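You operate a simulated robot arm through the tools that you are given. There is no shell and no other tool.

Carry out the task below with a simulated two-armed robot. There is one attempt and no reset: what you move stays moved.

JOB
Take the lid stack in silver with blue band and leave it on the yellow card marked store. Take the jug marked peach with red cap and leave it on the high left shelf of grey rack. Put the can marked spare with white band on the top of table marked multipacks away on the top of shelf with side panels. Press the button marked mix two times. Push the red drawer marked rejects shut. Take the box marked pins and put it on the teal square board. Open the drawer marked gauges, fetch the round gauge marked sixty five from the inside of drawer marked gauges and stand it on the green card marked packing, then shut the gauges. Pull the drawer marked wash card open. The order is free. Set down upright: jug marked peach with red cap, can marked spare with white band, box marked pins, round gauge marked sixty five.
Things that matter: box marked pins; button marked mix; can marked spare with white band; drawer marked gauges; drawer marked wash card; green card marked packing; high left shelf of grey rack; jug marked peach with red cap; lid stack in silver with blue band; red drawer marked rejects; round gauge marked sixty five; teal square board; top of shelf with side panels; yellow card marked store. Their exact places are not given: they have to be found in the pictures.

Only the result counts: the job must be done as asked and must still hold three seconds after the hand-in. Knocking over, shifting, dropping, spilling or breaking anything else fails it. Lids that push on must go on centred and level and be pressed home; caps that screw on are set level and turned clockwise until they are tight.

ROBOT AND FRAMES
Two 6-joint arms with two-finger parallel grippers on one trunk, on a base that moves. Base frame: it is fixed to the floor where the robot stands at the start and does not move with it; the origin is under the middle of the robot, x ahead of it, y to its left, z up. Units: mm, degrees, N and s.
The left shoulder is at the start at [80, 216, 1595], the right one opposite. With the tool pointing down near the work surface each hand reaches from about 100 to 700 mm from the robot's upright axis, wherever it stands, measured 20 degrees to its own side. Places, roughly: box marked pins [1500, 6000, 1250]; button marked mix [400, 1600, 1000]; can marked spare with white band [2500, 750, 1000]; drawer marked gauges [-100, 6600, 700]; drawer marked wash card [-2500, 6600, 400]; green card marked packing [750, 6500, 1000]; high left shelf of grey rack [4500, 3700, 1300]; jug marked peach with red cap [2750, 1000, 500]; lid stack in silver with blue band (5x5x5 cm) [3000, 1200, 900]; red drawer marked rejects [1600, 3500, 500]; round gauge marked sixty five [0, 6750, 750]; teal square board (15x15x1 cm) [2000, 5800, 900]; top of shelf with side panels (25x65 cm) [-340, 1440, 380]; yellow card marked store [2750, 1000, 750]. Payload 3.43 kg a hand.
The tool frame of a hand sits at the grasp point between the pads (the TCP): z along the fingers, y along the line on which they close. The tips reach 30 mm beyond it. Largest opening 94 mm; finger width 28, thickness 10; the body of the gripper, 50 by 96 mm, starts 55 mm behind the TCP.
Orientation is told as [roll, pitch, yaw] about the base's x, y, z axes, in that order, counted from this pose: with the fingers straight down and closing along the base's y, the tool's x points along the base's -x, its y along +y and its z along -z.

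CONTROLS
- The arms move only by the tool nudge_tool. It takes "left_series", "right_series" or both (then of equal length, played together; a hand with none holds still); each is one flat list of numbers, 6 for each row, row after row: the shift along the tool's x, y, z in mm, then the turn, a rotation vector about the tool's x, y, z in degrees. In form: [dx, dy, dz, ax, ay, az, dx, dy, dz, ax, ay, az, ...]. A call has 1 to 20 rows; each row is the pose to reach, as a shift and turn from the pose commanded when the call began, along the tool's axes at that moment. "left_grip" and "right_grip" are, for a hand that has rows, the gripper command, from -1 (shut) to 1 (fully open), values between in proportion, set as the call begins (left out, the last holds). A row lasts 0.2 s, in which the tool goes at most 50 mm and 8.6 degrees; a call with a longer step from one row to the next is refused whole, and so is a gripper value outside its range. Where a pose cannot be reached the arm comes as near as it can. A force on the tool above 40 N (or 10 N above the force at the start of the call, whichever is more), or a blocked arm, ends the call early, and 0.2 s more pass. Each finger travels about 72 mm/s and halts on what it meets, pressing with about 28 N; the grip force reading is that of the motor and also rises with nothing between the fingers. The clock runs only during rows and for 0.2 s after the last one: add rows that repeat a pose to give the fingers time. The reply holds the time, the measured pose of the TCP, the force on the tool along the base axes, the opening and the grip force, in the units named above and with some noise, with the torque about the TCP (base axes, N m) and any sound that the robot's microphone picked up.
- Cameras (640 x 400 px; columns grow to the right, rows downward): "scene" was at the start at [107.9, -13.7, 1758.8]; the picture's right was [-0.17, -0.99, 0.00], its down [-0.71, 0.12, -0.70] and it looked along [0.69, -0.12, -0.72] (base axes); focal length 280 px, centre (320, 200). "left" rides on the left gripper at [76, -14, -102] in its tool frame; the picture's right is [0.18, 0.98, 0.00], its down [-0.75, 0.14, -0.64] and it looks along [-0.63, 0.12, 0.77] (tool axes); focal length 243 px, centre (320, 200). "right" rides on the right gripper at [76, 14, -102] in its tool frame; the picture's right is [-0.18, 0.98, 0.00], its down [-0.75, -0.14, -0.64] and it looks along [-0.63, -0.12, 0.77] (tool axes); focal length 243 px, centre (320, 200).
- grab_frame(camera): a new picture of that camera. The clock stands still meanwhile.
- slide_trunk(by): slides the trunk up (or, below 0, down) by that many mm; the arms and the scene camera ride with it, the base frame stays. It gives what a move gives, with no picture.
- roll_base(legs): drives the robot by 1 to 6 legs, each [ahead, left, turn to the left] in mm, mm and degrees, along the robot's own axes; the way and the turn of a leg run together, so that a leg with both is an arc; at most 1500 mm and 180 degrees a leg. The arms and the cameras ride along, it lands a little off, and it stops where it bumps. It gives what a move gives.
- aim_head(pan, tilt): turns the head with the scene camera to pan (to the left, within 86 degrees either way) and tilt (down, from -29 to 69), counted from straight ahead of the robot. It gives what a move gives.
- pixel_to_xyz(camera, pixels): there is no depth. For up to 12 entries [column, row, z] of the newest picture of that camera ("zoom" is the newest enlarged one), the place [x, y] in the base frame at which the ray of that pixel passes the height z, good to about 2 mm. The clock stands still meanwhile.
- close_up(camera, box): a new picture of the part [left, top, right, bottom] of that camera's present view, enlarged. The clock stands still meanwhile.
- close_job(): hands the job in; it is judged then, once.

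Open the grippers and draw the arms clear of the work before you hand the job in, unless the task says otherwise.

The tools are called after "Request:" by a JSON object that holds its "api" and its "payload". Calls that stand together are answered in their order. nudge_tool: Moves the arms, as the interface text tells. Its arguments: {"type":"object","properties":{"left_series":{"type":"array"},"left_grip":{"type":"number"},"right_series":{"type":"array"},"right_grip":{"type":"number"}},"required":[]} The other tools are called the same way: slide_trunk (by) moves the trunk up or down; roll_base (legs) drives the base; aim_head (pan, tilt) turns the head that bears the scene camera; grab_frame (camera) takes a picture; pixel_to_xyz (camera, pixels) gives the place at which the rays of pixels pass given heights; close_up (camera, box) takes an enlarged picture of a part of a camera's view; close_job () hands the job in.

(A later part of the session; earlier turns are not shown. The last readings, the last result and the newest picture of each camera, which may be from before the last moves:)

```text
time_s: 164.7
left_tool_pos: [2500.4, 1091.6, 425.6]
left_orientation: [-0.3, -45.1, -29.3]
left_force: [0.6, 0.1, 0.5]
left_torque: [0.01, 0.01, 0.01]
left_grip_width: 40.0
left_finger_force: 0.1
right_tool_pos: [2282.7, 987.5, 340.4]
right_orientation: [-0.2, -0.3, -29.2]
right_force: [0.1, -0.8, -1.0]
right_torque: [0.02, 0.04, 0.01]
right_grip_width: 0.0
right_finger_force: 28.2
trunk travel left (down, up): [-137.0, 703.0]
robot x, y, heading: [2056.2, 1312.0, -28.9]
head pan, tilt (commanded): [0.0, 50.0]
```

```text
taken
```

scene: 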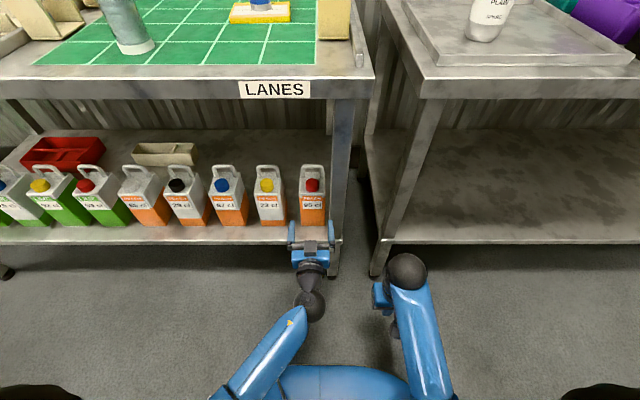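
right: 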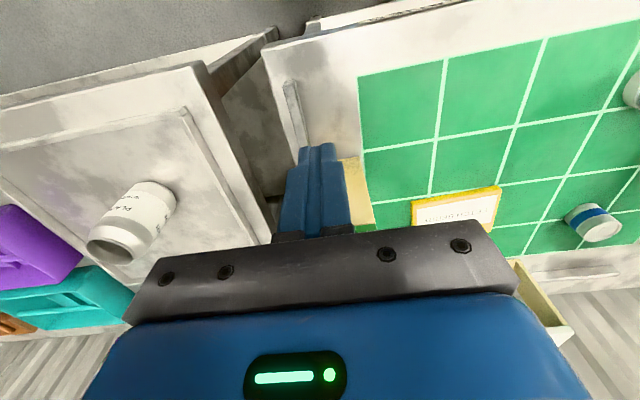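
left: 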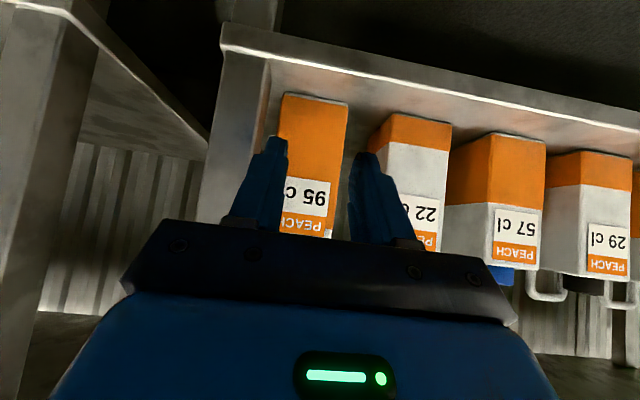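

The hand camera now shows jug and leg well. I query base corners and the leg edge from here.

Request:
{"api": "close_up", "payload": {"camera": "left", "box": [200, 60, 400, 185]}}

Request:
{"api": "pixel_to_xyz", "payload": {"camera": "zoom", "pixels": [[263, 108, 310], [470, 138, 310], [263, 108, 300], [263, 108, 320], [100, 40, 310], [225, 60, 310]]}}

```text
3.20 times, centred on (300, 122) of left
```

zoom: 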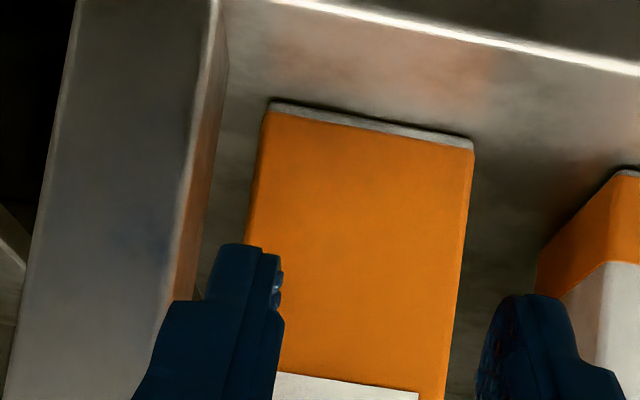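

```text
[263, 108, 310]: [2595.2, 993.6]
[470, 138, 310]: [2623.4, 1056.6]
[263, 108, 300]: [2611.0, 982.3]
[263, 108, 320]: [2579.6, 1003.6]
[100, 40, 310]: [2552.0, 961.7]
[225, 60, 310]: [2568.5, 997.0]
```

I query the leg's bottom corners at the shelf level.

Request:
{"api": "pixel_to_xyz", "payload": {"camera": "zoom", "pixels": [[217, 4, 310], [228, 62, 310], [268, 102, 310], [472, 146, 310], [370, 120, 310], [620, 172, 310], [400, 30, 310]]}}

```text
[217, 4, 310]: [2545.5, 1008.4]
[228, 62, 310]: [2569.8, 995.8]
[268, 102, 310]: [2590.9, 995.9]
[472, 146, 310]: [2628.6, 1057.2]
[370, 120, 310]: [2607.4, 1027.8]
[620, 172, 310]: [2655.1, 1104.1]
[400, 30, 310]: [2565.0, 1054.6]
```

Refined: shelf z≈304, leg's left face t≈2127, jug t 2137–2212. I raise the tilted hand to z≈555, then go forward above the jug at t≈2180.5.

Request:
{"api": "nudge_tool", "payload": {"left_series": [-31, 2, -31, 0, 0, 0, -62, 2, -62, 0, 0, 0, -92, 2, -92, 0, 0, 0, -92, 2, -92, 0, 0, 0]}}

Request:
{"api": "close_up", "payload": {"camera": "scene", "box": [260, 130, 380, 250]}}

```text
time_s: 165.7
left_tool_pos: [2501.6, 1094.2, 554.4]
left_orientation: [-0.3, -45.2, -29.1]
left_force: [0.1, -0.5, -0.4]
left_torque: [-0.01, 0.03, -0.01]
left_grip_width: 40.3
left_finger_force: 0.2
right_tool_pos: [2282.8, 987.2, 339.8]
right_orientation: [-0.1, -0.2, -29.2]
right_force: [-0.2, -0.2, 0.2]
right_torque: [-0.03, -0.04, -0.02]
right_grip_width: 0.0
right_finger_force: 27.6
trunk travel left (down, up): [-137.0, 703.0]
robot x, y, heading: [2057.0, 1309.5, -29.1]
head pan, tilt (commanded): [0.0, 50.0]
```

```text
3.33 times, centred on (320, 190) of scene
```

zoom: 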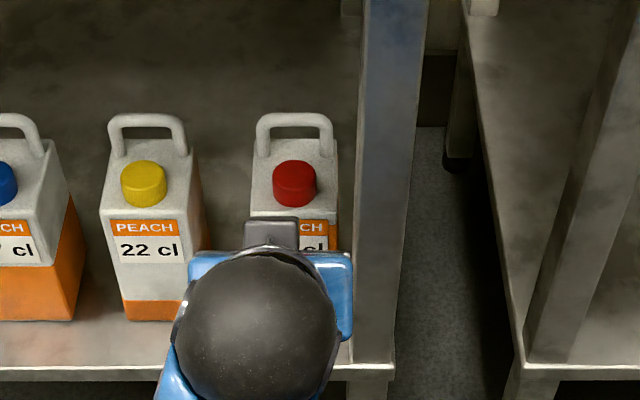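

Hand at t≈2181, z≈554. Now forward 170 mm over the jug's top.

Request:
{"api": "nudge_tool", "payload": {"left_series": [-20, 0, 20, 0, 0, 0, -40, 0, 40, 0, 0, 0, -60, 0, 60, 0, 0, 0, -80, 0, 80, 0, 0, 0, -100, 0, 100, 0, 0, 0, -120, 0, 120, 0, 0, 0, -120, 0, 120, 0, 0, 0]}}

Request:
{"api": "grab_frame", "payload": {"camera": "left"}}

Request:
{"api": "close_up", "payload": {"camera": "scene", "box": [260, 110, 380, 230]}}

```text
time_s: 167.3
left_tool_pos: [2649.1, 1010.8, 556.9]
left_orientation: [-0.2, -45.2, -29.2]
left_force: [-1.4, -0.6, 0.0]
left_torque: [0.01, -0.05, -0.02]
left_grip_width: 40.2
left_finger_force: 0.1
right_tool_pos: [2282.6, 987.7, 339.6]
right_orientation: [-0.2, -0.3, -29.2]
right_force: [-0.5, 0.6, -0.2]
right_torque: [0.0, -0.03, 0.0]
right_grip_width: 0.0
right_finger_force: 27.8
trunk travel left (down, up): [-137.0, 703.0]
robot x, y, heading: [2058.9, 1312.8, -29.1]
head pan, tilt (commanded): [0.0, 50.0]
```

```text
taken
```

left: 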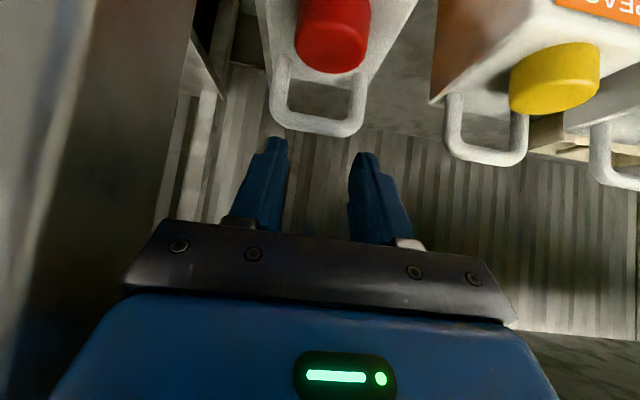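

```text
3.33 times, centred on (320, 170) of scene
```

zoom: 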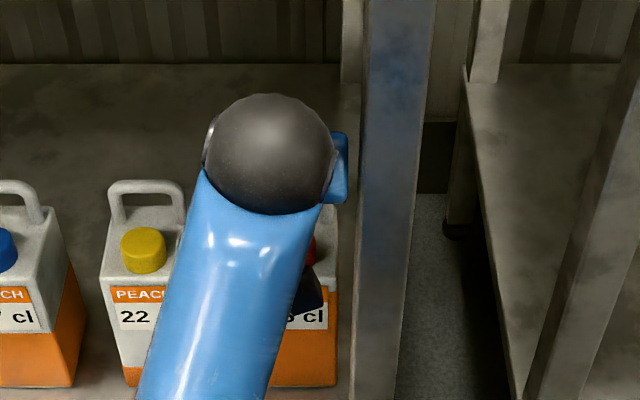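

Hand above the jug; the hand camera shows cap (335,30) and handle (318,125). I verify lateral position of the jug from here.

Request:
{"api": "pixel_to_xyz", "payload": {"camera": "left", "pixels": [[319, 127, 512], [277, 118, 512], [359, 131, 512], [334, 40, 485], [297, 40, 480], [372, 40, 480], [194, 65, 458]]}}

Request:
{"api": "close_up", "payload": {"camera": "left", "box": [200, 0, 440, 150]}}

```text
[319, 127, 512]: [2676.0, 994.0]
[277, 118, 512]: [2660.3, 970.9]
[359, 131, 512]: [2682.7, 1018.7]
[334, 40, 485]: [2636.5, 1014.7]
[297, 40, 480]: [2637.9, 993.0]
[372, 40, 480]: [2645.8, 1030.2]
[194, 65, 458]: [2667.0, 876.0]
```

```text
2.67 times, centred on (320, 75) of left
```

zoom: 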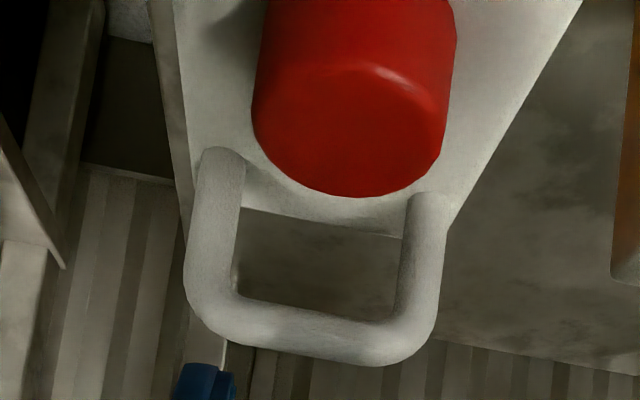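

The jug centre is at t≈2178, hand at 2181: good. I open the fingers fully here.

Request:
{"api": "nudge_tool", "payload": {"left_series": [0, 0, 0, 0, 0, 0, 0, 0, 0, 0, 0, 0, 0, 0, 0, 0, 0, 0, 0, 0, 0, 0, 0, 0], "left_grip": 1}}

Request:
{"api": "grab_frame", "payload": {"camera": "left"}}

```text
time_s: 168.3
left_tool_pos: [2649.3, 1013.5, 556.3]
left_orientation: [-0.3, -45.2, -29.1]
left_force: [5.6, 13.5, 0.8]
left_torque: [-0.26, 0.15, -0.67]
left_grip_width: 85.8
left_finger_force: 0.1
right_tool_pos: [2283.4, 987.7, 341.3]
right_orientation: [-0.2, -0.4, -29.1]
right_force: [0.0, -0.5, 0.4]
right_torque: [-0.02, -0.02, 0.0]
right_grip_width: 0.1
right_finger_force: 28.1
trunk travel left (down, up): [-137.0, 703.0]
robot x, y, heading: [2056.8, 1311.5, -29.1]
head pan, tilt (commanded): [0.0, 50.0]
```

```text
taken
```

left: 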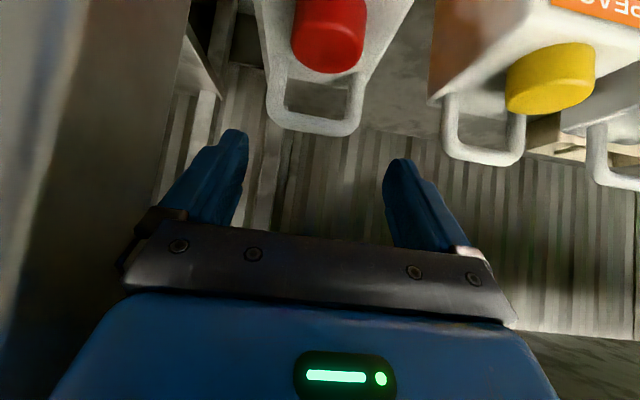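

The right carriage touched the leg at 85.8 mm opening. I narrow the fingers, go 14 mm deeper (so the carriages are behind the leg), and open again.

Request:
{"api": "nudge_tool", "payload": {"left_series": [0, 0, 0, 0, 0, 0, 0, 0, 0, 0, 0, 0, -5, 0, 5, 0, 0, 0, -10, 0, 10, 0, 0, 0, -10, 0, 10, 0, 0, 0], "left_grip": 0.2}}

Request:
{"api": "nudge_tool", "payload": {"left_series": [0, 0, 0, 0, 0, 0, 0, 0, 0, 0, 0, 0, 0, 0, 0, 0, 0, 0, 0, 0, 0, 0, 0, 0], "left_grip": 0.88}}

```text
time_s: 169.5
left_tool_pos: [2662.9, 1004.8, 554.7]
left_orientation: [-0.3, -45.1, -29.2]
left_force: [0.2, 0.2, 0.7]
left_torque: [0.02, 0.01, 0.03]
left_grip_width: 56.4
left_finger_force: 0.1
right_tool_pos: [2283.8, 986.9, 340.1]
right_orientation: [-0.1, -0.3, -29.2]
right_force: [-0.5, -0.2, 0.3]
right_torque: [-0.01, 0.01, -0.02]
right_grip_width: 0.1
right_finger_force: 27.7
trunk travel left (down, up): [-137.0, 703.0]
robot x, y, heading: [2056.4, 1311.7, -29.0]
head pan, tilt (commanded): [0.0, 50.0]
```

```text
time_s: 170.5
left_tool_pos: [2662.1, 1005.0, 555.4]
left_orientation: [-0.3, -45.2, -29.0]
left_force: [4.9, 9.0, 0.5]
left_torque: [-0.33, 0.16, -0.58]
left_grip_width: 82.7
left_finger_force: 0.1
right_tool_pos: [2283.5, 988.4, 339.6]
right_orientation: [-0.2, -0.3, -29.2]
right_force: [-0.2, -0.6, 0.1]
right_torque: [0.02, 0.01, 0.0]
right_grip_width: 0.0
right_finger_force: 28.0
trunk travel left (down, up): [-137.0, 703.0]
robot x, y, heading: [2056.7, 1308.4, -28.9]
head pan, tilt (commanded): [0.0, 50.0]
```

Still touching the leg. Better idea: pinch the jug's handle bar (n≈1849, z≈510) with the hand rolled 90°, lift and shift the jug left, then regrasp. I close the fingers a little and back out first.

Request:
{"api": "nudge_tool", "payload": {"left_series": [0, 0, 0, 0, 0, 0, 0, 0, 0, 0, 0, 0, 0, 0, 0, 0, 0, 0, 30, 0, -30, 0, 0, 0, 60, 0, -60, 0, 0, 0, 90, 0, -90, 0, 0, 0, 120, 0, -120, 0, 0, 0, 120, 0, -120, 0, 0, 0], "left_grip": -0.15}}

Request:
{"api": "nudge_tool", "payload": {"left_series": [0, 0, 0, 0, 0, 8.2, 0, 0, 0, 0, 0, 16.4, 0, 0, 0, 0, 0, 24.6, 0, 0, 0, 0, 0, 32.8, 0, 0, 0, 0, 0, 41, 0, 0, 0, 0, 0, 49.2, 0, 0, 0, 0, 0, 57.4, 0, 0, 0, 0, 0, 65.6, 0, 0, 0, 0, 0, 73.8, 0, 0, 0, 0, 0, 82, 0, 0, 0, 0, 0, 90, 0, 0, 0, 0, 0, 90]}}

Request:
{"api": "grab_frame", "payload": {"camera": "left"}}

```text
time_s: 172.3
left_tool_pos: [2513.3, 1087.2, 554.9]
left_orientation: [-0.3, -45.3, -29.2]
left_force: [-1.2, -0.3, 0.5]
left_torque: [0.02, 0.03, -0.04]
left_grip_width: 40.2
left_finger_force: 0.0
right_tool_pos: [2282.2, 988.3, 339.0]
right_orientation: [-0.1, -0.2, -29.1]
right_force: [0.1, 0.9, -1.0]
right_torque: [0.02, 0.01, 0.0]
right_grip_width: 0.0
right_finger_force: 28.0
trunk travel left (down, up): [-137.0, 703.0]
robot x, y, heading: [2054.6, 1311.8, -29.1]
head pan, tilt (commanded): [0.0, 50.0]
```

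```text
time_s: 174.9
left_tool_pos: [2513.9, 1087.4, 554.2]
left_orientation: [45.2, -0.1, -119.4]
left_force: [0.4, 0.1, -1.0]
left_torque: [0.01, 0.0, -0.01]
left_grip_width: 40.0
left_finger_force: 0.0
right_tool_pos: [2282.7, 987.1, 340.0]
right_orientation: [-0.1, -0.4, -29.2]
right_force: [-0.4, 0.8, 0.5]
right_torque: [0.0, 0.03, -0.02]
right_grip_width: 0.1
right_finger_force: 28.2
trunk travel left (down, up): [-137.0, 703.0]
robot x, y, heading: [2054.7, 1312.9, -29.3]
head pan, tilt (commanded): [0.0, 50.0]
```

```text
taken
```

left: 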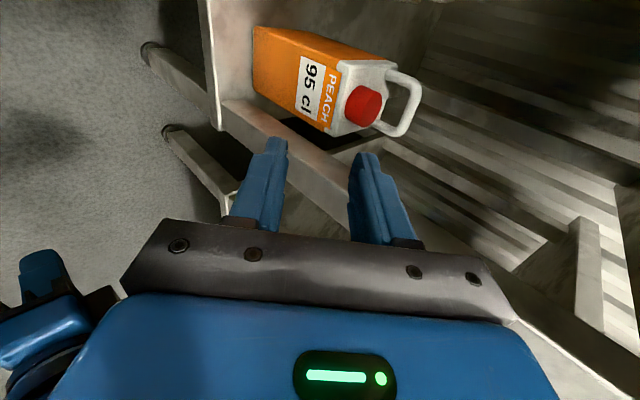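

Rolled: the handle is visible at (400,100) in the hand view. I zoom in to refine bar and cap positions.

Request:
{"api": "close_up", "payload": {"camera": "left", "box": [320, 50, 440, 150]}}

```text
4.00 times, centred on (380, 100) of left
```

zoom: 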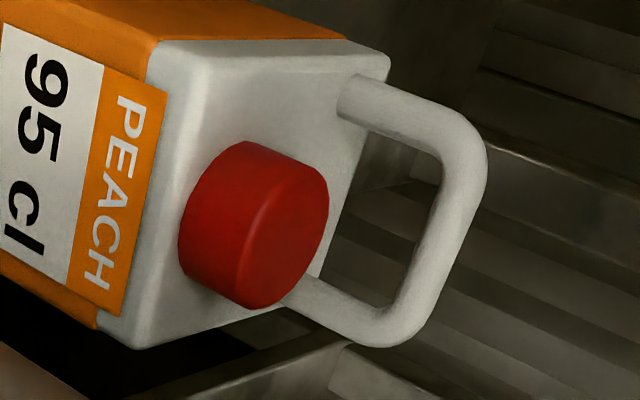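

I query cap top centre and bar centre rays from this view.

Request:
{"api": "pixel_to_xyz", "payload": {"camera": "zoom", "pixels": [[288, 235, 480], [288, 235, 490], [443, 237, 500], [443, 237, 510], [443, 237, 520], [385, 65, 458], [150, 60, 458]]}}

```text
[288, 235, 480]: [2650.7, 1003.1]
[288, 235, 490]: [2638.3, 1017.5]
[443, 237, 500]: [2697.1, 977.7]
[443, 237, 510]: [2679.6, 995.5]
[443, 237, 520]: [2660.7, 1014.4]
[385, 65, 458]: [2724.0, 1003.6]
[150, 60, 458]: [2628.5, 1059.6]
```

Bar ≈(n 1848, t 2178, z 510), cap top ≈482. I set the opening to 22 mm and move to a pre-approach point 60 mm from the bar along the finger direction.

Request:
{"api": "nudge_tool", "payload": {"left_series": [-2, 26, 25, 0, 0, 0, -4, 52, 49, 0, 0, 0, -4.4, 78, 74, 0, 0, 0, -4.4, 103.8, 98.7, 0, 0, 0, -4.4, 103.8, 98.7, 0, 0, 0], "left_grip": -0.53}}

Request:
{"api": "grab_frame", "payload": {"camera": "left"}}

```text
time_s: 176.1
left_tool_pos: [2636.5, 1012.6, 557.3]
left_orientation: [45.2, -0.1, -119.5]
left_force: [-0.2, 0.0, 0.1]
left_torque: [-0.04, 0.02, -0.02]
left_grip_width: 22.1
left_finger_force: 0.1
right_tool_pos: [2281.3, 987.0, 339.5]
right_orientation: [-0.1, -0.3, -29.2]
right_force: [0.1, 0.1, 0.1]
right_torque: [0.0, 0.01, 0.03]
right_grip_width: 0.1
right_finger_force: 28.3
trunk travel left (down, up): [-137.0, 703.0]
robot x, y, heading: [2055.9, 1310.4, -29.1]
head pan, tilt (commanded): [0.0, 50.0]
```

```text
taken
```

left: 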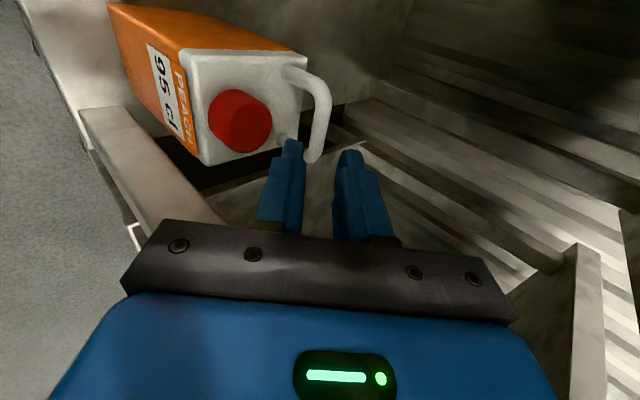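

I zoom the hand view to check that the bar is centred between the fingers.

Request:
{"api": "close_up", "payload": {"camera": "left", "box": [240, 60, 400, 180]}}

```text
3.33 times, centred on (320, 120) of left
```

zoom: 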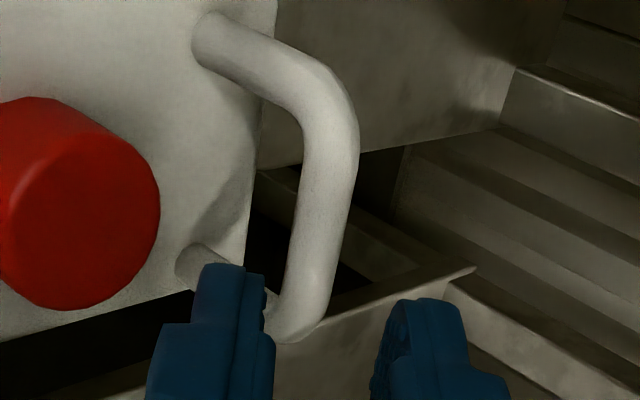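

The bar is centred between the fingers. I advance 60 mm along the finger direction slowly.

Request:
{"api": "nudge_tool", "payload": {"left_series": [0, 0, 12, 0, 0, 0, 0, 0, 24, 0, 0, 0, 0, 0, 36, 0, 0, 0, 0, 0, 48, 0, 0, 0, 0, 0, 58, 0, 0, 0, 0, 0, 58, 0, 0, 0]}}

Request:
{"api": "grab_frame", "payload": {"camera": "left"}}

```text
time_s: 177.5
left_tool_pos: [2671.4, 992.3, 517.2]
left_orientation: [45.2, -0.2, -119.4]
left_force: [-0.3, -0.5, 0.2]
left_torque: [0.0, 0.04, -0.01]
left_grip_width: 21.9
left_finger_force: 0.1
right_tool_pos: [2282.4, 987.5, 339.5]
right_orientation: [-0.1, -0.3, -29.2]
right_force: [-0.1, -0.8, -0.1]
right_torque: [0.04, -0.02, 0.02]
right_grip_width: 0.0
right_finger_force: 28.4
trunk travel left (down, up): [-137.0, 703.0]
robot x, y, heading: [2055.1, 1311.7, -29.3]
head pan, tilt (commanded): [0.0, 50.0]
```

```text
taken
```

left: 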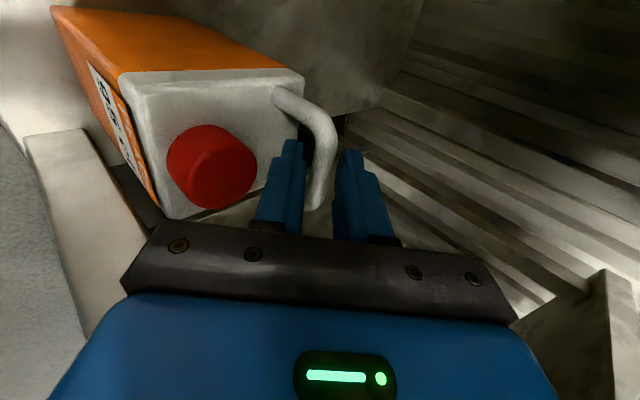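

The bar lies between the fingers. I close the gripper on it.

Request:
{"api": "nudge_tool", "payload": {"left_series": [0, 0, 0, 0, 0, 0, 0, 0, 0, 0, 0, 0, 0, 0, 0, 0, 0, 0], "left_grip": -1}}

Request:
{"api": "grab_frame", "payload": {"camera": "left"}}

```text
time_s: 178.3
left_tool_pos: [2672.5, 993.2, 516.9]
left_orientation: [45.3, -0.1, -119.3]
left_force: [1.8, 2.6, 0.9]
left_torque: [0.84, -0.47, -0.04]
left_grip_width: 11.8
left_finger_force: 27.8
right_tool_pos: [2282.1, 986.5, 340.0]
right_orientation: [-0.1, -0.3, -29.2]
right_force: [0.6, -0.6, 0.9]
right_torque: [0.0, 0.01, 0.01]
right_grip_width: 0.2
right_finger_force: 28.2
trunk travel left (down, up): [-137.0, 703.0]
robot x, y, heading: [2058.8, 1314.5, -29.0]
head pan, tilt (commanded): [0.0, 50.0]
```

```text
taken
```

left: 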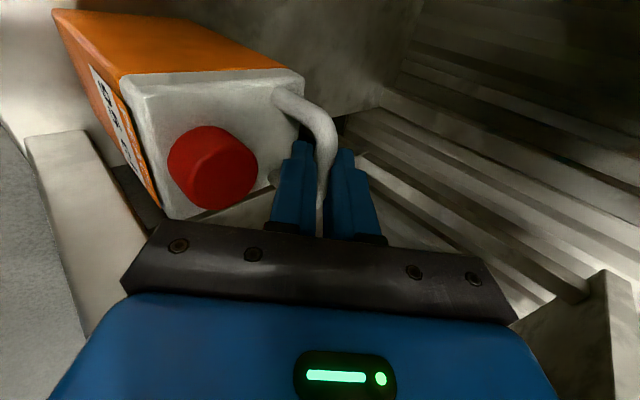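

The handle bar is gripped (11.8 mm). I lift it slightly (14 mm) to see how the jug hangs.

Request:
{"api": "nudge_tool", "payload": {"left_series": [0, 3, -3, 0, 0, 0, 0, 6, -6, 0, 0, 0, 0, 10, -10, 0, 0, 0, 0, 10, -10, 0, 0, 0]}}

Request:
{"api": "grab_frame", "payload": {"camera": "left"}}

Request:
{"api": "grab_frame", "payload": {"camera": "scene"}}

```text
time_s: 179.3
left_tool_pos: [2672.5, 991.7, 531.1]
left_orientation: [45.1, -0.2, -119.6]
left_force: [0.4, -0.6, -10.2]
left_torque: [0.06, 0.07, -0.02]
left_grip_width: 11.5
left_finger_force: 27.9
right_tool_pos: [2282.0, 988.8, 340.0]
right_orientation: [-0.2, -0.3, -29.2]
right_force: [-0.7, -0.5, -0.3]
right_torque: [-0.01, 0.0, 0.05]
right_grip_width: 0.1
right_finger_force: 27.7
trunk travel left (down, up): [-137.0, 703.0]
robot x, y, heading: [2055.9, 1309.5, -29.0]
head pan, tilt (commanded): [0.0, 50.0]
```

```text
taken
```

left: 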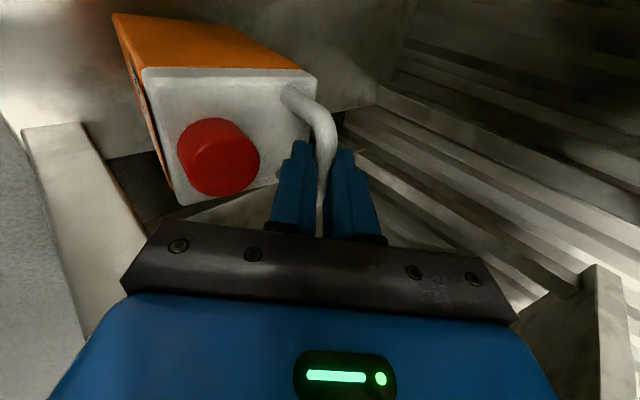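

```text
taken
```

scene: 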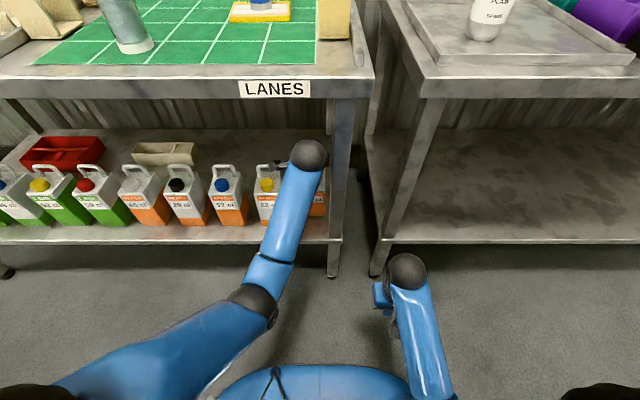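

The jug (≈10 N) hangs freely and only slightly tilted. I lift 30 mm more, shift left 12 mm away from the leg, then pull it straight back out of the shelf.

Request:
{"api": "nudge_tool", "payload": {"left_series": [0, 11, -11, 0, 0, 0, 0, 21, -21, 0, 0, 0, 6, 21, -21, 0, 0, 0, 12, 21, -21, 0, 0, 0, 12, 21, -21, 0, 0, 0]}}

Request:
{"api": "grab_frame", "payload": {"camera": "left"}}

```text
time_s: 180.5
left_tool_pos: [2679.2, 1003.5, 560.7]
left_orientation: [45.2, -0.2, -119.4]
left_force: [-0.2, 0.1, -10.1]
left_torque: [0.05, 0.07, 0.0]
left_grip_width: 11.5
left_finger_force: 28.5
right_tool_pos: [2282.9, 987.3, 339.7]
right_orientation: [-0.2, -0.3, -29.3]
right_force: [0.3, 1.0, 0.2]
right_torque: [0.02, 0.02, 0.04]
right_grip_width: 0.0
right_finger_force: 28.0
trunk travel left (down, up): [-137.0, 703.0]
robot x, y, heading: [2056.3, 1312.2, -28.9]
head pan, tilt (commanded): [0.0, 50.0]
```

```text
taken
```

left: 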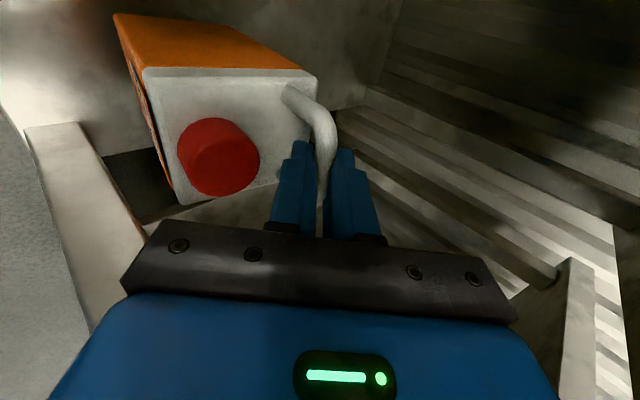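

The jug hangs steadily. I drive the base straight back 280 mm to bring the jug out from under the table.

Request:
{"api": "roll_base", "payload": {"legs": [[-280, 0, 0]]}}

Request:
{"api": "grab_frame", "payload": {"camera": "scene"}}

```text
time_s: 182.4
left_tool_pos: [2435.3, 1138.9, 560.5]
left_orientation: [45.1, -0.2, -119.4]
left_force: [-0.4, 1.0, -10.2]
left_torque: [0.05, 0.04, 0.0]
left_grip_width: 11.7
left_finger_force: 27.8
right_tool_pos: [2041.5, 1122.1, 339.9]
right_orientation: [-0.1, -0.3, -29.2]
right_force: [-0.3, -0.5, 0.2]
right_torque: [0.01, 0.01, 0.0]
right_grip_width: 0.0
right_finger_force: 27.8
trunk travel left (down, up): [-137.0, 703.0]
robot x, y, heading: [1812.5, 1444.8, -29.1]
head pan, tilt (commanded): [0.0, 50.0]
```

```text
taken
```

scene: 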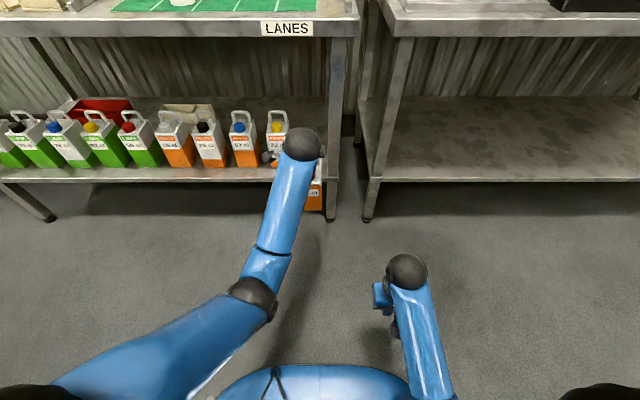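

The jug is clear of the table. I will set it on the empty lower shelf of the multipacks table for a clean side grasp; I measure that shelf.

Request:
{"api": "pixel_to_xyz", "payload": {"camera": "scene", "pixels": [[367, 220, 0], [450, 181, 304], [600, 181, 304], [378, 181, 304], [450, 150, 304], [270, 181, 304], [331, 218, 0]]}}

```text
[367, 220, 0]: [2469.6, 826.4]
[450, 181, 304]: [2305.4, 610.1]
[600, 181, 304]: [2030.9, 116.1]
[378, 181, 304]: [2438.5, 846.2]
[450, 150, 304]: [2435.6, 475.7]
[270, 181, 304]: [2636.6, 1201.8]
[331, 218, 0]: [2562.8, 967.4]
```

The shelf's front edge is at n≈1709, same as before, height equal. I drive right 408 mm and ahead 275 mm so the jug hangs over the free shelf at t≈1780.

Request:
{"api": "roll_base", "payload": {"legs": [[0, -408, -0.3], [275, 0, 0]]}}

Request:
{"api": "grab_frame", "payload": {"camera": "scene"}}

Request:
{"api": "grab_frame", "payload": {"camera": "left"}}

```text
time_s: 186.5
left_tool_pos: [2471.0, 638.8, 559.1]
left_orientation: [44.9, -0.2, -120.2]
left_force: [0.6, 0.2, -10.1]
left_torque: [0.06, 0.04, 0.0]
left_grip_width: 11.5
left_finger_force: 27.6
right_tool_pos: [2073.9, 628.2, 339.1]
right_orientation: [-0.1, -0.2, -29.9]
right_force: [-0.3, -0.5, -0.1]
right_torque: [0.0, -0.01, 0.01]
right_grip_width: 0.0
right_finger_force: 27.7
trunk travel left (down, up): [-137.0, 703.0]
robot x, y, heading: [1854.3, 957.9, -29.8]
head pan, tilt (commanded): [0.0, 50.0]
```

```text
taken
```

scene: 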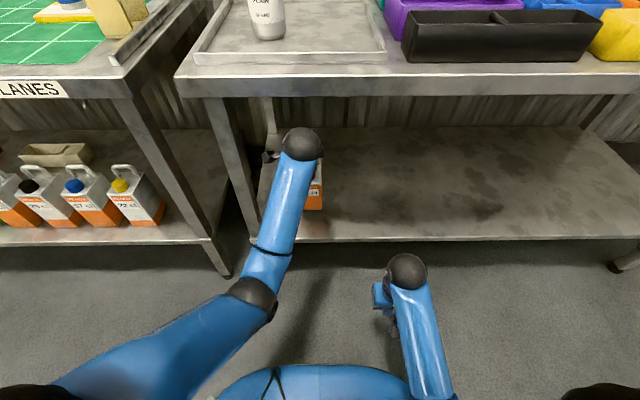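

```text
taken
```

left: 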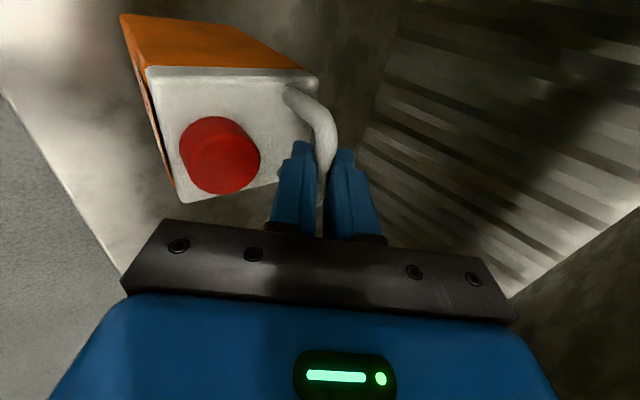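

The jug hangs over the multipacks shelf. I lower it until the shelf carries it, watching the vertical force.

Request:
{"api": "nudge_tool", "payload": {"left_series": [0, -7, 7, 0, 0, 0, 0, -14, 14, 0, 0, 0, 0, -20, 20, 0, 0, 0, 0, -24, 24, 0, 0, 0, 0, -26, 26, 0, 0, 0, 0, -26, 26, 0, 0, 0]}}

Request:
{"api": "grab_frame", "payload": {"camera": "left"}}

```text
time_s: 187.9
left_tool_pos: [2470.9, 637.9, 526.9]
left_orientation: [45.6, -0.3, -120.2]
left_force: [1.6, -3.7, 8.7]
left_torque: [0.29, -0.42, -0.09]
left_grip_width: 11.4
left_finger_force: 27.5
right_tool_pos: [2072.5, 628.9, 339.9]
right_orientation: [-0.2, -0.4, -29.9]
right_force: [0.2, 0.1, 1.0]
right_torque: [-0.01, -0.04, -0.04]
right_grip_width: 0.0
right_finger_force: 27.4
trunk travel left (down, up): [-137.0, 703.0]
robot x, y, heading: [1851.1, 956.0, -29.6]
head pan, tilt (commanded): [0.0, 50.0]
```

```text
taken
```

left: 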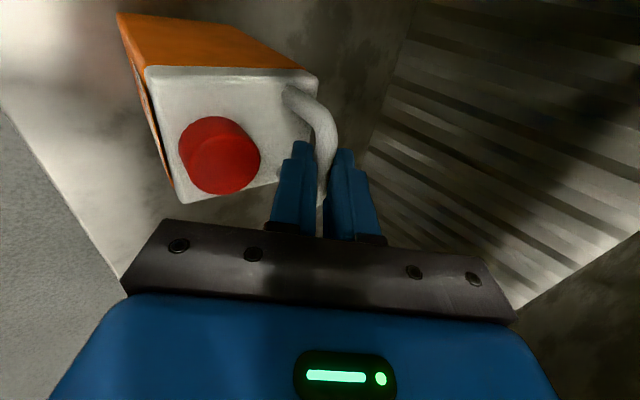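

The front bottom edge touches (jug tilted ~9°). I shift it 40 mm toward the front, then set it upright by moving the handle forward and down along an arc.

Request:
{"api": "nudge_tool", "payload": {"left_series": [0, 5.7, -5.6, 0, 0, 0, 0, -8, -20, 0, 0, 0, 0, -22.5, -34, 0, 0, 0, 0, -25.3, -31.2, 0, 0, 0, 0, -18.3, -21.3, 0, 0, 0, 0, -12.3, -11.7, 0, 0, 0, 0, -7, -1.5, 0, 0, 0, 0, -8.4, 0, 0, 0, 0, 0, -8.4, 0, 0, 0, 0]}}

Request:
{"api": "grab_frame", "payload": {"camera": "left"}}

Request:
{"api": "grab_frame", "payload": {"camera": "scene"}}

```text
time_s: 189.9
left_tool_pos: [2465.3, 640.6, 526.4]
left_orientation: [46.1, -0.4, -120.3]
left_force: [6.6, -3.5, 34.9]
left_torque: [0.41, -0.83, 0.0]
left_grip_width: 11.5
left_finger_force: 27.8
right_tool_pos: [2072.3, 627.2, 342.0]
right_orientation: [-0.1, -0.5, -29.9]
right_force: [-0.6, -0.4, -0.1]
right_torque: [0.0, 0.02, 0.02]
right_grip_width: 0.0
right_finger_force: 28.2
trunk travel left (down, up): [-137.0, 703.0]
robot x, y, heading: [1849.9, 948.3, -29.9]
head pan, tilt (commanded): [0.0, 50.0]
```

```text
taken
```

left: 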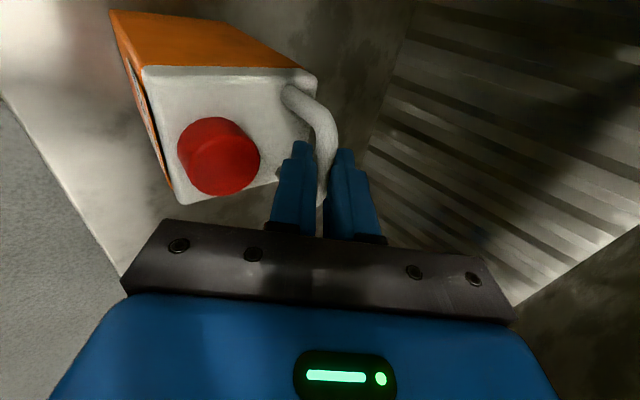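

```text
taken
```

scene: 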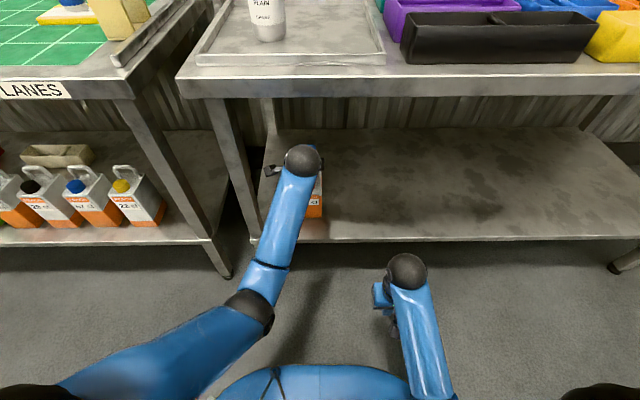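

The jaws' friction keeps the jug tilted and I am pressing 35 N; I ease up 8 mm and then open the jaws slightly so the jug settles on its base.

Request:
{"api": "nudge_tool", "payload": {"left_series": [0, 3, -3, 0, 0, 0, 0, 5.7, -5.6, 0, 0, 0, 0, 5.7, -5.6, 0, 0, 0]}}

Request:
{"api": "nudge_tool", "payload": {"left_series": [0, 0, 0, 0, 0, 0, 0, 0, 0, 0, 0, 0, 0, 0, 0, 0, 0, 0], "left_grip": -0.7}}

Request:
{"api": "grab_frame", "payload": {"camera": "left"}}

```text
time_s: 190.7
left_tool_pos: [2463.3, 643.0, 526.8]
left_orientation: [45.2, -0.2, -120.2]
left_force: [2.4, -2.4, 15.2]
left_torque: [0.04, -0.21, -0.31]
left_grip_width: 11.8
left_finger_force: 28.3
right_tool_pos: [2072.3, 627.7, 341.1]
right_orientation: [-0.2, -0.4, -29.9]
right_force: [-0.6, 0.1, -0.4]
right_torque: [-0.02, -0.05, 0.0]
right_grip_width: 0.0
right_finger_force: 27.4
trunk travel left (down, up): [-137.0, 703.0]
robot x, y, heading: [1849.7, 956.6, -30.0]
head pan, tilt (commanded): [0.0, 50.0]
```

```text
time_s: 191.5
left_tool_pos: [2465.3, 641.2, 525.0]
left_orientation: [45.1, -0.2, -120.2]
left_force: [0.5, -1.1, 1.2]
left_torque: [0.02, 0.0, -0.02]
left_grip_width: 15.0
left_finger_force: 0.8
right_tool_pos: [2074.6, 629.0, 340.4]
right_orientation: [0.0, -0.4, -29.9]
right_force: [-1.1, 0.2, -0.7]
right_torque: [0.01, 0.01, -0.03]
right_grip_width: 0.0
right_finger_force: 27.5
trunk travel left (down, up): [-137.0, 703.0]
robot x, y, heading: [1852.2, 952.7, -30.0]
head pan, tilt (commanded): [0.0, 50.0]
```

```text
taken
```

left: 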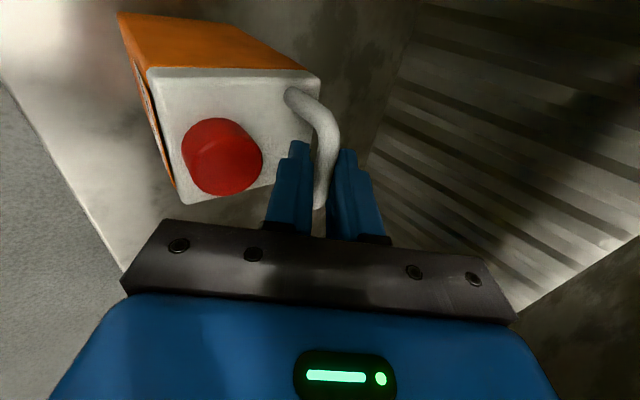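

The jug still leans on the rear jaw. I move the loose jaws forward and slightly down so that it settles onto its base.

Request:
{"api": "nudge_tool", "payload": {"left_series": [0, 3, 5, 0, 0, 0, 0, 6, 10, 0, 0, 0, 0, 9, 15, 0, 0, 0, 0, 12, 20, 0, 0, 0, 0, 15.5, 25, 0, 0, 0, 0, 20, 29, 0, 0, 0, 0, 20, 29, 0, 0, 0]}}

Request:
{"api": "grab_frame", "payload": {"camera": "left"}}

```text
time_s: 193.1
left_tool_pos: [2494.2, 623.1, 518.9]
left_orientation: [45.0, -0.1, -120.2]
left_force: [0.5, -0.5, 0.3]
left_torque: [-0.03, 0.01, -0.01]
left_grip_width: 14.6
left_finger_force: 0.4
right_tool_pos: [2073.2, 628.0, 341.0]
right_orientation: [0.0, -0.3, -29.8]
right_force: [0.1, -0.9, -1.1]
right_torque: [-0.02, -0.03, 0.03]
right_grip_width: 0.0
right_finger_force: 28.5
trunk travel left (down, up): [-137.0, 703.0]
robot x, y, heading: [1850.8, 955.9, -29.9]
head pan, tilt (commanded): [0.0, 50.0]
```

```text
taken
```

left: 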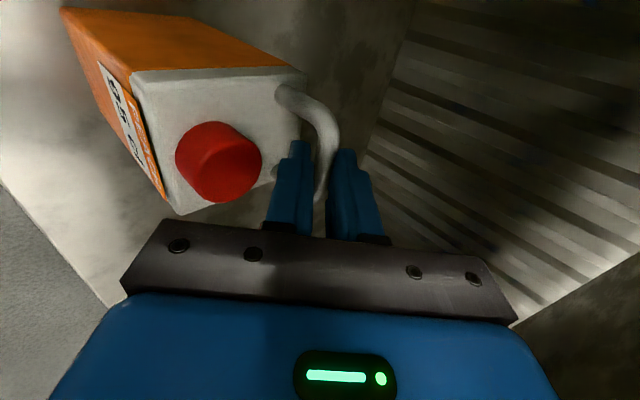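

The jug now stands upright (view as at first contact). I open to 26 mm and withdraw along the finger direction.

Request:
{"api": "nudge_tool", "payload": {"left_series": [0, 0, 0, 0, 0, 0, 0, 0, 0, 0, 0, 0, 0, 0, -15, 0, 0, 0, 0, 0, -35, 0, 0, 0, 0, 0, -60, 0, 0, 0, 0, 0, -85, 0, 0, 0, 0, 0, -85, 0, 0, 0], "left_grip": -0.45}}

Request:
{"api": "grab_frame", "payload": {"camera": "left"}}

Request:
{"api": "grab_frame", "payload": {"camera": "scene"}}

```text
time_s: 194.7
left_tool_pos: [2442.2, 653.6, 579.4]
left_orientation: [45.1, -0.3, -120.2]
left_force: [0.0, -0.5, -0.7]
left_torque: [0.01, 0.01, 0.03]
left_grip_width: 25.9
left_finger_force: 0.1
right_tool_pos: [2074.0, 628.2, 339.8]
right_orientation: [-0.1, -0.3, -29.9]
right_force: [0.7, -0.2, 1.0]
right_torque: [0.0, 0.03, -0.01]
right_grip_width: 0.2
right_finger_force: 27.8
trunk travel left (down, up): [-137.0, 703.0]
robot x, y, heading: [1849.3, 956.3, -29.9]
head pan, tilt (commanded): [0.0, 50.0]
```

```text
taken
```

left: 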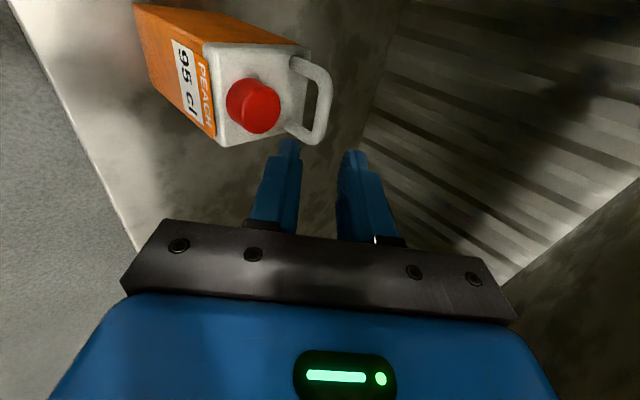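

```text
taken
```

scene: 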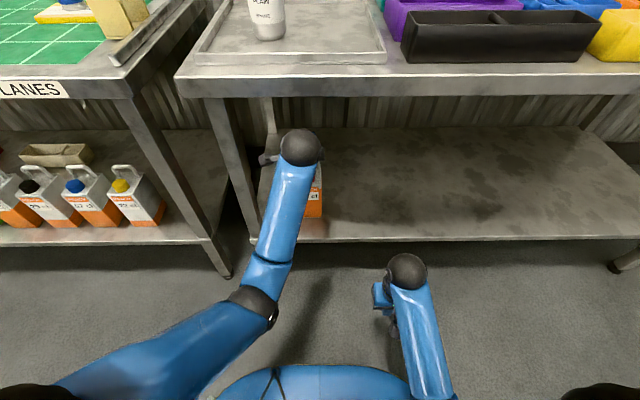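

The jug stands free. I back the base 200 mm, roll the hand back and pitch it horizontal for a side grasp.

Request:
{"api": "roll_base", "payload": {"legs": [[-220, 0, 0.5]]}}

Request:
{"api": "nudge_tool", "payload": {"left_series": [0, 0, 0, 0, 0, -8.2, 0, 0, 0, 0, 0, -16.4, 0, 0, 0, 0, 0, -24.6, 0, 0, 0, 0, 0, -32.8, 0, 0, 0, 0, 0, -41, 0, 0, 0, 0, 0, -49.2, 0, 0, 0, 0, 0, -57.4, 0, 0, 0, 0, 0, -65.6, 0, 0, 0, 0, 0, -73.8, 0, 0, 0, 0, 0, -82, 0, 0, 0, 0, 0, -90, 0, 0, 0, 0, 0, -90], "left_grip": 1}}

Request:
{"api": "nudge_tool", "payload": {"left_series": [0, 0, 0, 0, -7.5, 0, 0, 0, 0, 0, -15, 0, 0, 0, 0, 0, -22.5, 0, 0, 0, 0, 0, -30, 0, 0, 0, 0, 0, -37.5, 0, 0, 0, 0, 0, -45, 0, 0, 0, 0, 0, -45, 0]}}

Request:
{"api": "grab_frame", "payload": {"camera": "scene"}}

```text
time_s: 196.4
left_tool_pos: [2251.4, 767.9, 578.8]
left_orientation: [45.2, -0.2, -119.8]
left_force: [-0.5, 0.0, -0.3]
left_torque: [0.01, 0.04, 0.0]
left_grip_width: 26.0
left_finger_force: 0.0
right_tool_pos: [1883.6, 739.2, 340.5]
right_orientation: [-0.1, -0.4, -29.5]
right_force: [-0.7, -0.5, 0.8]
right_torque: [0.04, -0.01, 0.01]
right_grip_width: 0.3
right_finger_force: 27.8
trunk travel left (down, up): [-137.0, 703.0]
robot x, y, heading: [1660.0, 1065.6, -29.4]
head pan, tilt (commanded): [0.0, 50.0]
```

```text
time_s: 199.0
left_tool_pos: [2252.3, 767.6, 578.8]
left_orientation: [-0.3, -45.1, -29.4]
left_force: [0.1, -0.4, 0.4]
left_torque: [0.01, 0.04, 0.0]
left_grip_width: 94.2
left_finger_force: 0.0
right_tool_pos: [1883.0, 739.1, 340.2]
right_orientation: [-0.1, -0.3, -29.4]
right_force: [-0.6, 0.1, -0.3]
right_torque: [0.0, -0.01, 0.0]
right_grip_width: 0.1
right_finger_force: 28.5
trunk travel left (down, up): [-137.0, 703.0]
robot x, y, heading: [1659.0, 1060.9, -29.5]
head pan, tilt (commanded): [0.0, 50.0]
```

```text
time_s: 200.6
left_tool_pos: [2251.5, 768.4, 578.8]
left_orientation: [-141.3, -89.6, 111.4]
left_force: [-0.4, -0.7, -0.4]
left_torque: [0.02, -0.01, 0.0]
left_grip_width: 94.1
left_finger_force: 0.2
right_tool_pos: [1883.7, 739.6, 340.3]
right_orientation: [-0.1, -0.3, -29.5]
right_force: [0.7, 0.8, -1.1]
right_torque: [0.01, 0.02, 0.0]
right_grip_width: 0.3
right_finger_force: 27.2
trunk travel left (down, up): [-137.0, 703.0]
robot x, y, heading: [1660.6, 1067.0, -29.4]
head pan, tilt (commanded): [0.0, 50.0]
```

```text
taken
```

scene: 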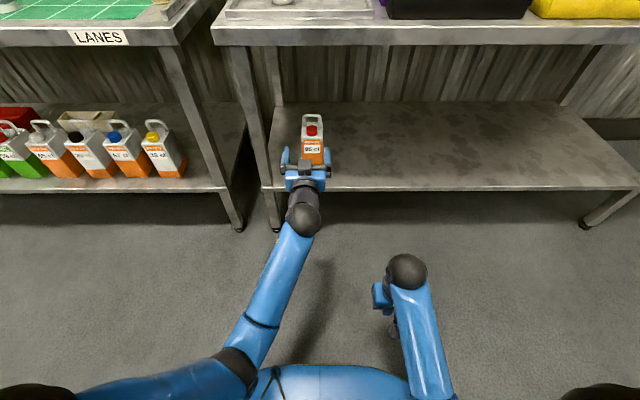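

The hand is horizontal and the jug stands at (312,148). I lower the hand to z≈425 and measure the jug.

Request:
{"api": "nudge_tool", "payload": {"left_series": [40, 0, 0, 0, 0, 0, 80, 0, 0, 0, 0, 0, 120, 0, 0, 0, 0, 0, 152, 0, 0, 0, 0, 0, 152, 0, 0, 0, 0, 0]}}

Request:
{"api": "close_up", "payload": {"camera": "scene", "box": [262, 95, 362, 215]}}

```text
time_s: 201.8
left_tool_pos: [2251.5, 766.6, 426.9]
left_orientation: [-123.1, -89.8, 93.2]
left_force: [-0.3, 0.1, 0.5]
left_torque: [0.01, 0.03, 0.03]
left_grip_width: 94.0
left_finger_force: 0.1
right_tool_pos: [1883.2, 738.6, 339.4]
right_orientation: [-0.2, -0.3, -29.5]
right_force: [-0.4, 0.1, -0.5]
right_torque: [0.02, -0.01, 0.02]
right_grip_width: 0.0
right_finger_force: 27.8
trunk travel left (down, up): [-137.0, 703.0]
robot x, y, heading: [1655.0, 1065.1, -29.2]
head pan, tilt (commanded): [0.0, 50.0]
```

```text
3.33 times, centred on (312, 155) of scene
```

zoom: 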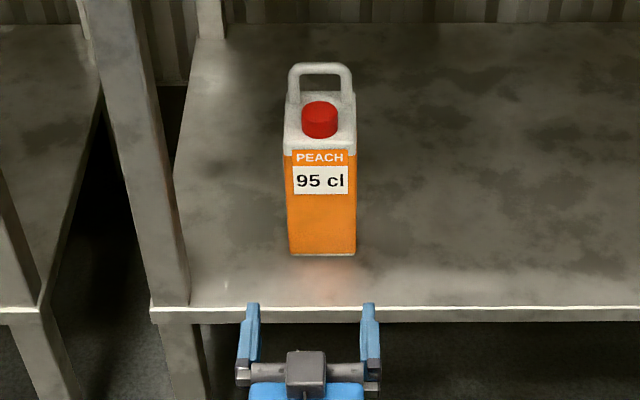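

I measure the jug's front corners.

Request:
{"api": "pixel_to_xyz", "payload": {"camera": "zoom", "pixels": [[290, 254, 304], [355, 254, 304], [286, 150, 452], [356, 150, 452], [322, 310, 304]]}}

```text
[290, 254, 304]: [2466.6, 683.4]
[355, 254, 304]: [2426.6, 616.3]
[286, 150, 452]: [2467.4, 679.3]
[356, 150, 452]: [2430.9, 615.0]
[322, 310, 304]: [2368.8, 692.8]
```

Jug: front n≈1812, centre t≈1767. I drive 225 mm ahead with a 6 mm shift right, leaving the last part to the arm.

Request:
{"api": "roll_base", "payload": {"legs": [[225, -5, 0]]}}

Request:
{"api": "close_up", "payload": {"camera": "scene", "box": [270, 120, 370, 240]}}

```text
time_s: 203.5
left_tool_pos: [2445.3, 654.4, 427.7]
left_orientation: [-117.3, -89.9, 87.7]
left_force: [0.5, 0.5, -0.4]
left_torque: [0.03, -0.01, -0.03]
left_grip_width: 94.0
left_finger_force: 0.1
right_tool_pos: [2076.1, 625.9, 339.6]
right_orientation: [-0.1, -0.3, -29.5]
right_force: [0.0, -0.6, 0.0]
right_torque: [0.01, 0.02, -0.04]
right_grip_width: 0.0
right_finger_force: 27.7
trunk travel left (down, up): [-137.0, 703.0]
robot x, y, heading: [1851.0, 951.6, -29.3]
head pan, tilt (commanded): [0.0, 50.0]
```

```text
3.33 times, centred on (320, 180) of scene
```

zoom: 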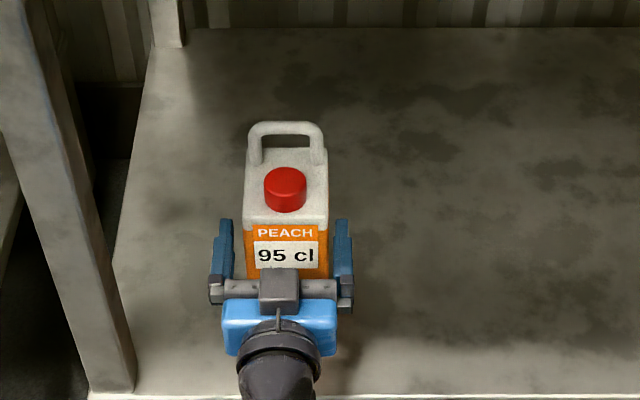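

The fingers straddle the jug. I advance 40 mm, shifting 2 mm right, then close.

Request:
{"api": "nudge_tool", "payload": {"left_series": [0, -2, 14, 0, 0, 0, 0, -2, 28, 0, 0, 0, 0, -2, 40, 0, 0, 0, 0, -2, 40, 0, 0, 0]}}

Request:
{"api": "nudge_tool", "payload": {"left_series": [0, 0, 0, 0, 0, 0, 0, 0, 0, 0, 0, 0, 0, 0, 0, 0, 0, 0, 0, 0, 0, 0, 0, 0], "left_grip": -1}}

```text
time_s: 204.5
left_tool_pos: [2480.2, 633.7, 428.3]
left_orientation: [-121.8, -89.7, 92.2]
left_force: [0.6, 0.3, 0.8]
left_torque: [-0.02, 0.0, 0.0]
left_grip_width: 93.8
left_finger_force: 0.0
right_tool_pos: [2075.9, 626.8, 340.0]
right_orientation: [-0.1, -0.3, -29.5]
right_force: [0.3, -0.1, -0.3]
right_torque: [-0.02, -0.02, -0.02]
right_grip_width: 0.0
right_finger_force: 28.5
trunk travel left (down, up): [-137.0, 703.0]
robot x, y, heading: [1850.4, 950.3, -29.5]
head pan, tilt (commanded): [0.0, 50.0]
```

```text
time_s: 205.5
left_tool_pos: [2478.4, 634.0, 427.6]
left_orientation: [-129.7, -89.8, 100.1]
left_force: [1.1, 0.1, -0.7]
left_torque: [0.25, -0.22, 0.05]
left_grip_width: 80.4
left_finger_force: 27.5
right_tool_pos: [2076.7, 626.0, 338.9]
right_orientation: [-0.1, -0.3, -29.4]
right_force: [-0.3, -0.4, 0.5]
right_torque: [-0.03, -0.01, -0.02]
right_grip_width: 0.2
right_finger_force: 27.6
trunk travel left (down, up): [-137.0, 703.0]
robot x, y, heading: [1853.2, 952.8, -29.4]
head pan, tilt (commanded): [0.0, 50.0]
```

Gripped at 80.4 mm. I lift 40 mm and check.

Request:
{"api": "nudge_tool", "payload": {"left_series": [-10, 0, 0, 0, 0, 0, -25, 0, 0, 0, 0, 0, -40, 0, 0, 0, 0, 0, -40, 0, 0, 0, 0, 0]}}

Request:
{"api": "close_up", "payload": {"camera": "scene", "box": [270, 100, 370, 220]}}

```text
time_s: 206.5
left_tool_pos: [2478.9, 632.6, 465.8]
left_orientation: [-92.0, -89.8, 62.2]
left_force: [0.0, 0.3, -11.1]
left_torque: [0.06, 0.08, 0.01]
left_grip_width: 80.5
left_finger_force: 28.6
right_tool_pos: [2076.3, 625.3, 340.6]
right_orientation: [0.0, -0.3, -29.4]
right_force: [-0.2, 0.2, -0.5]
right_torque: [-0.01, 0.01, -0.01]
right_grip_width: 0.0
right_finger_force: 28.2
trunk travel left (down, up): [-137.0, 703.0]
robot x, y, heading: [1849.1, 947.6, -29.3]
head pan, tilt (commanded): [0.0, 50.0]
```

```text
3.33 times, centred on (320, 160) of scene
```

zoom: 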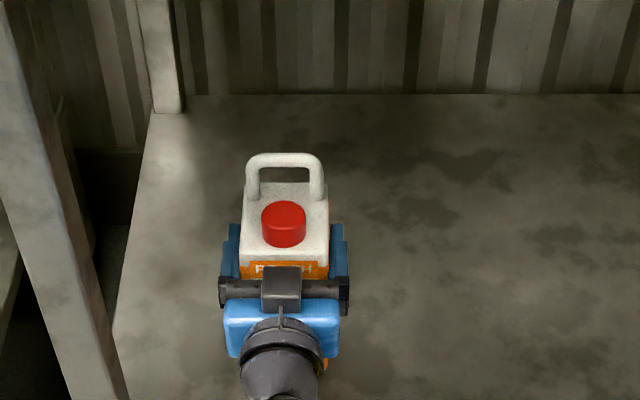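

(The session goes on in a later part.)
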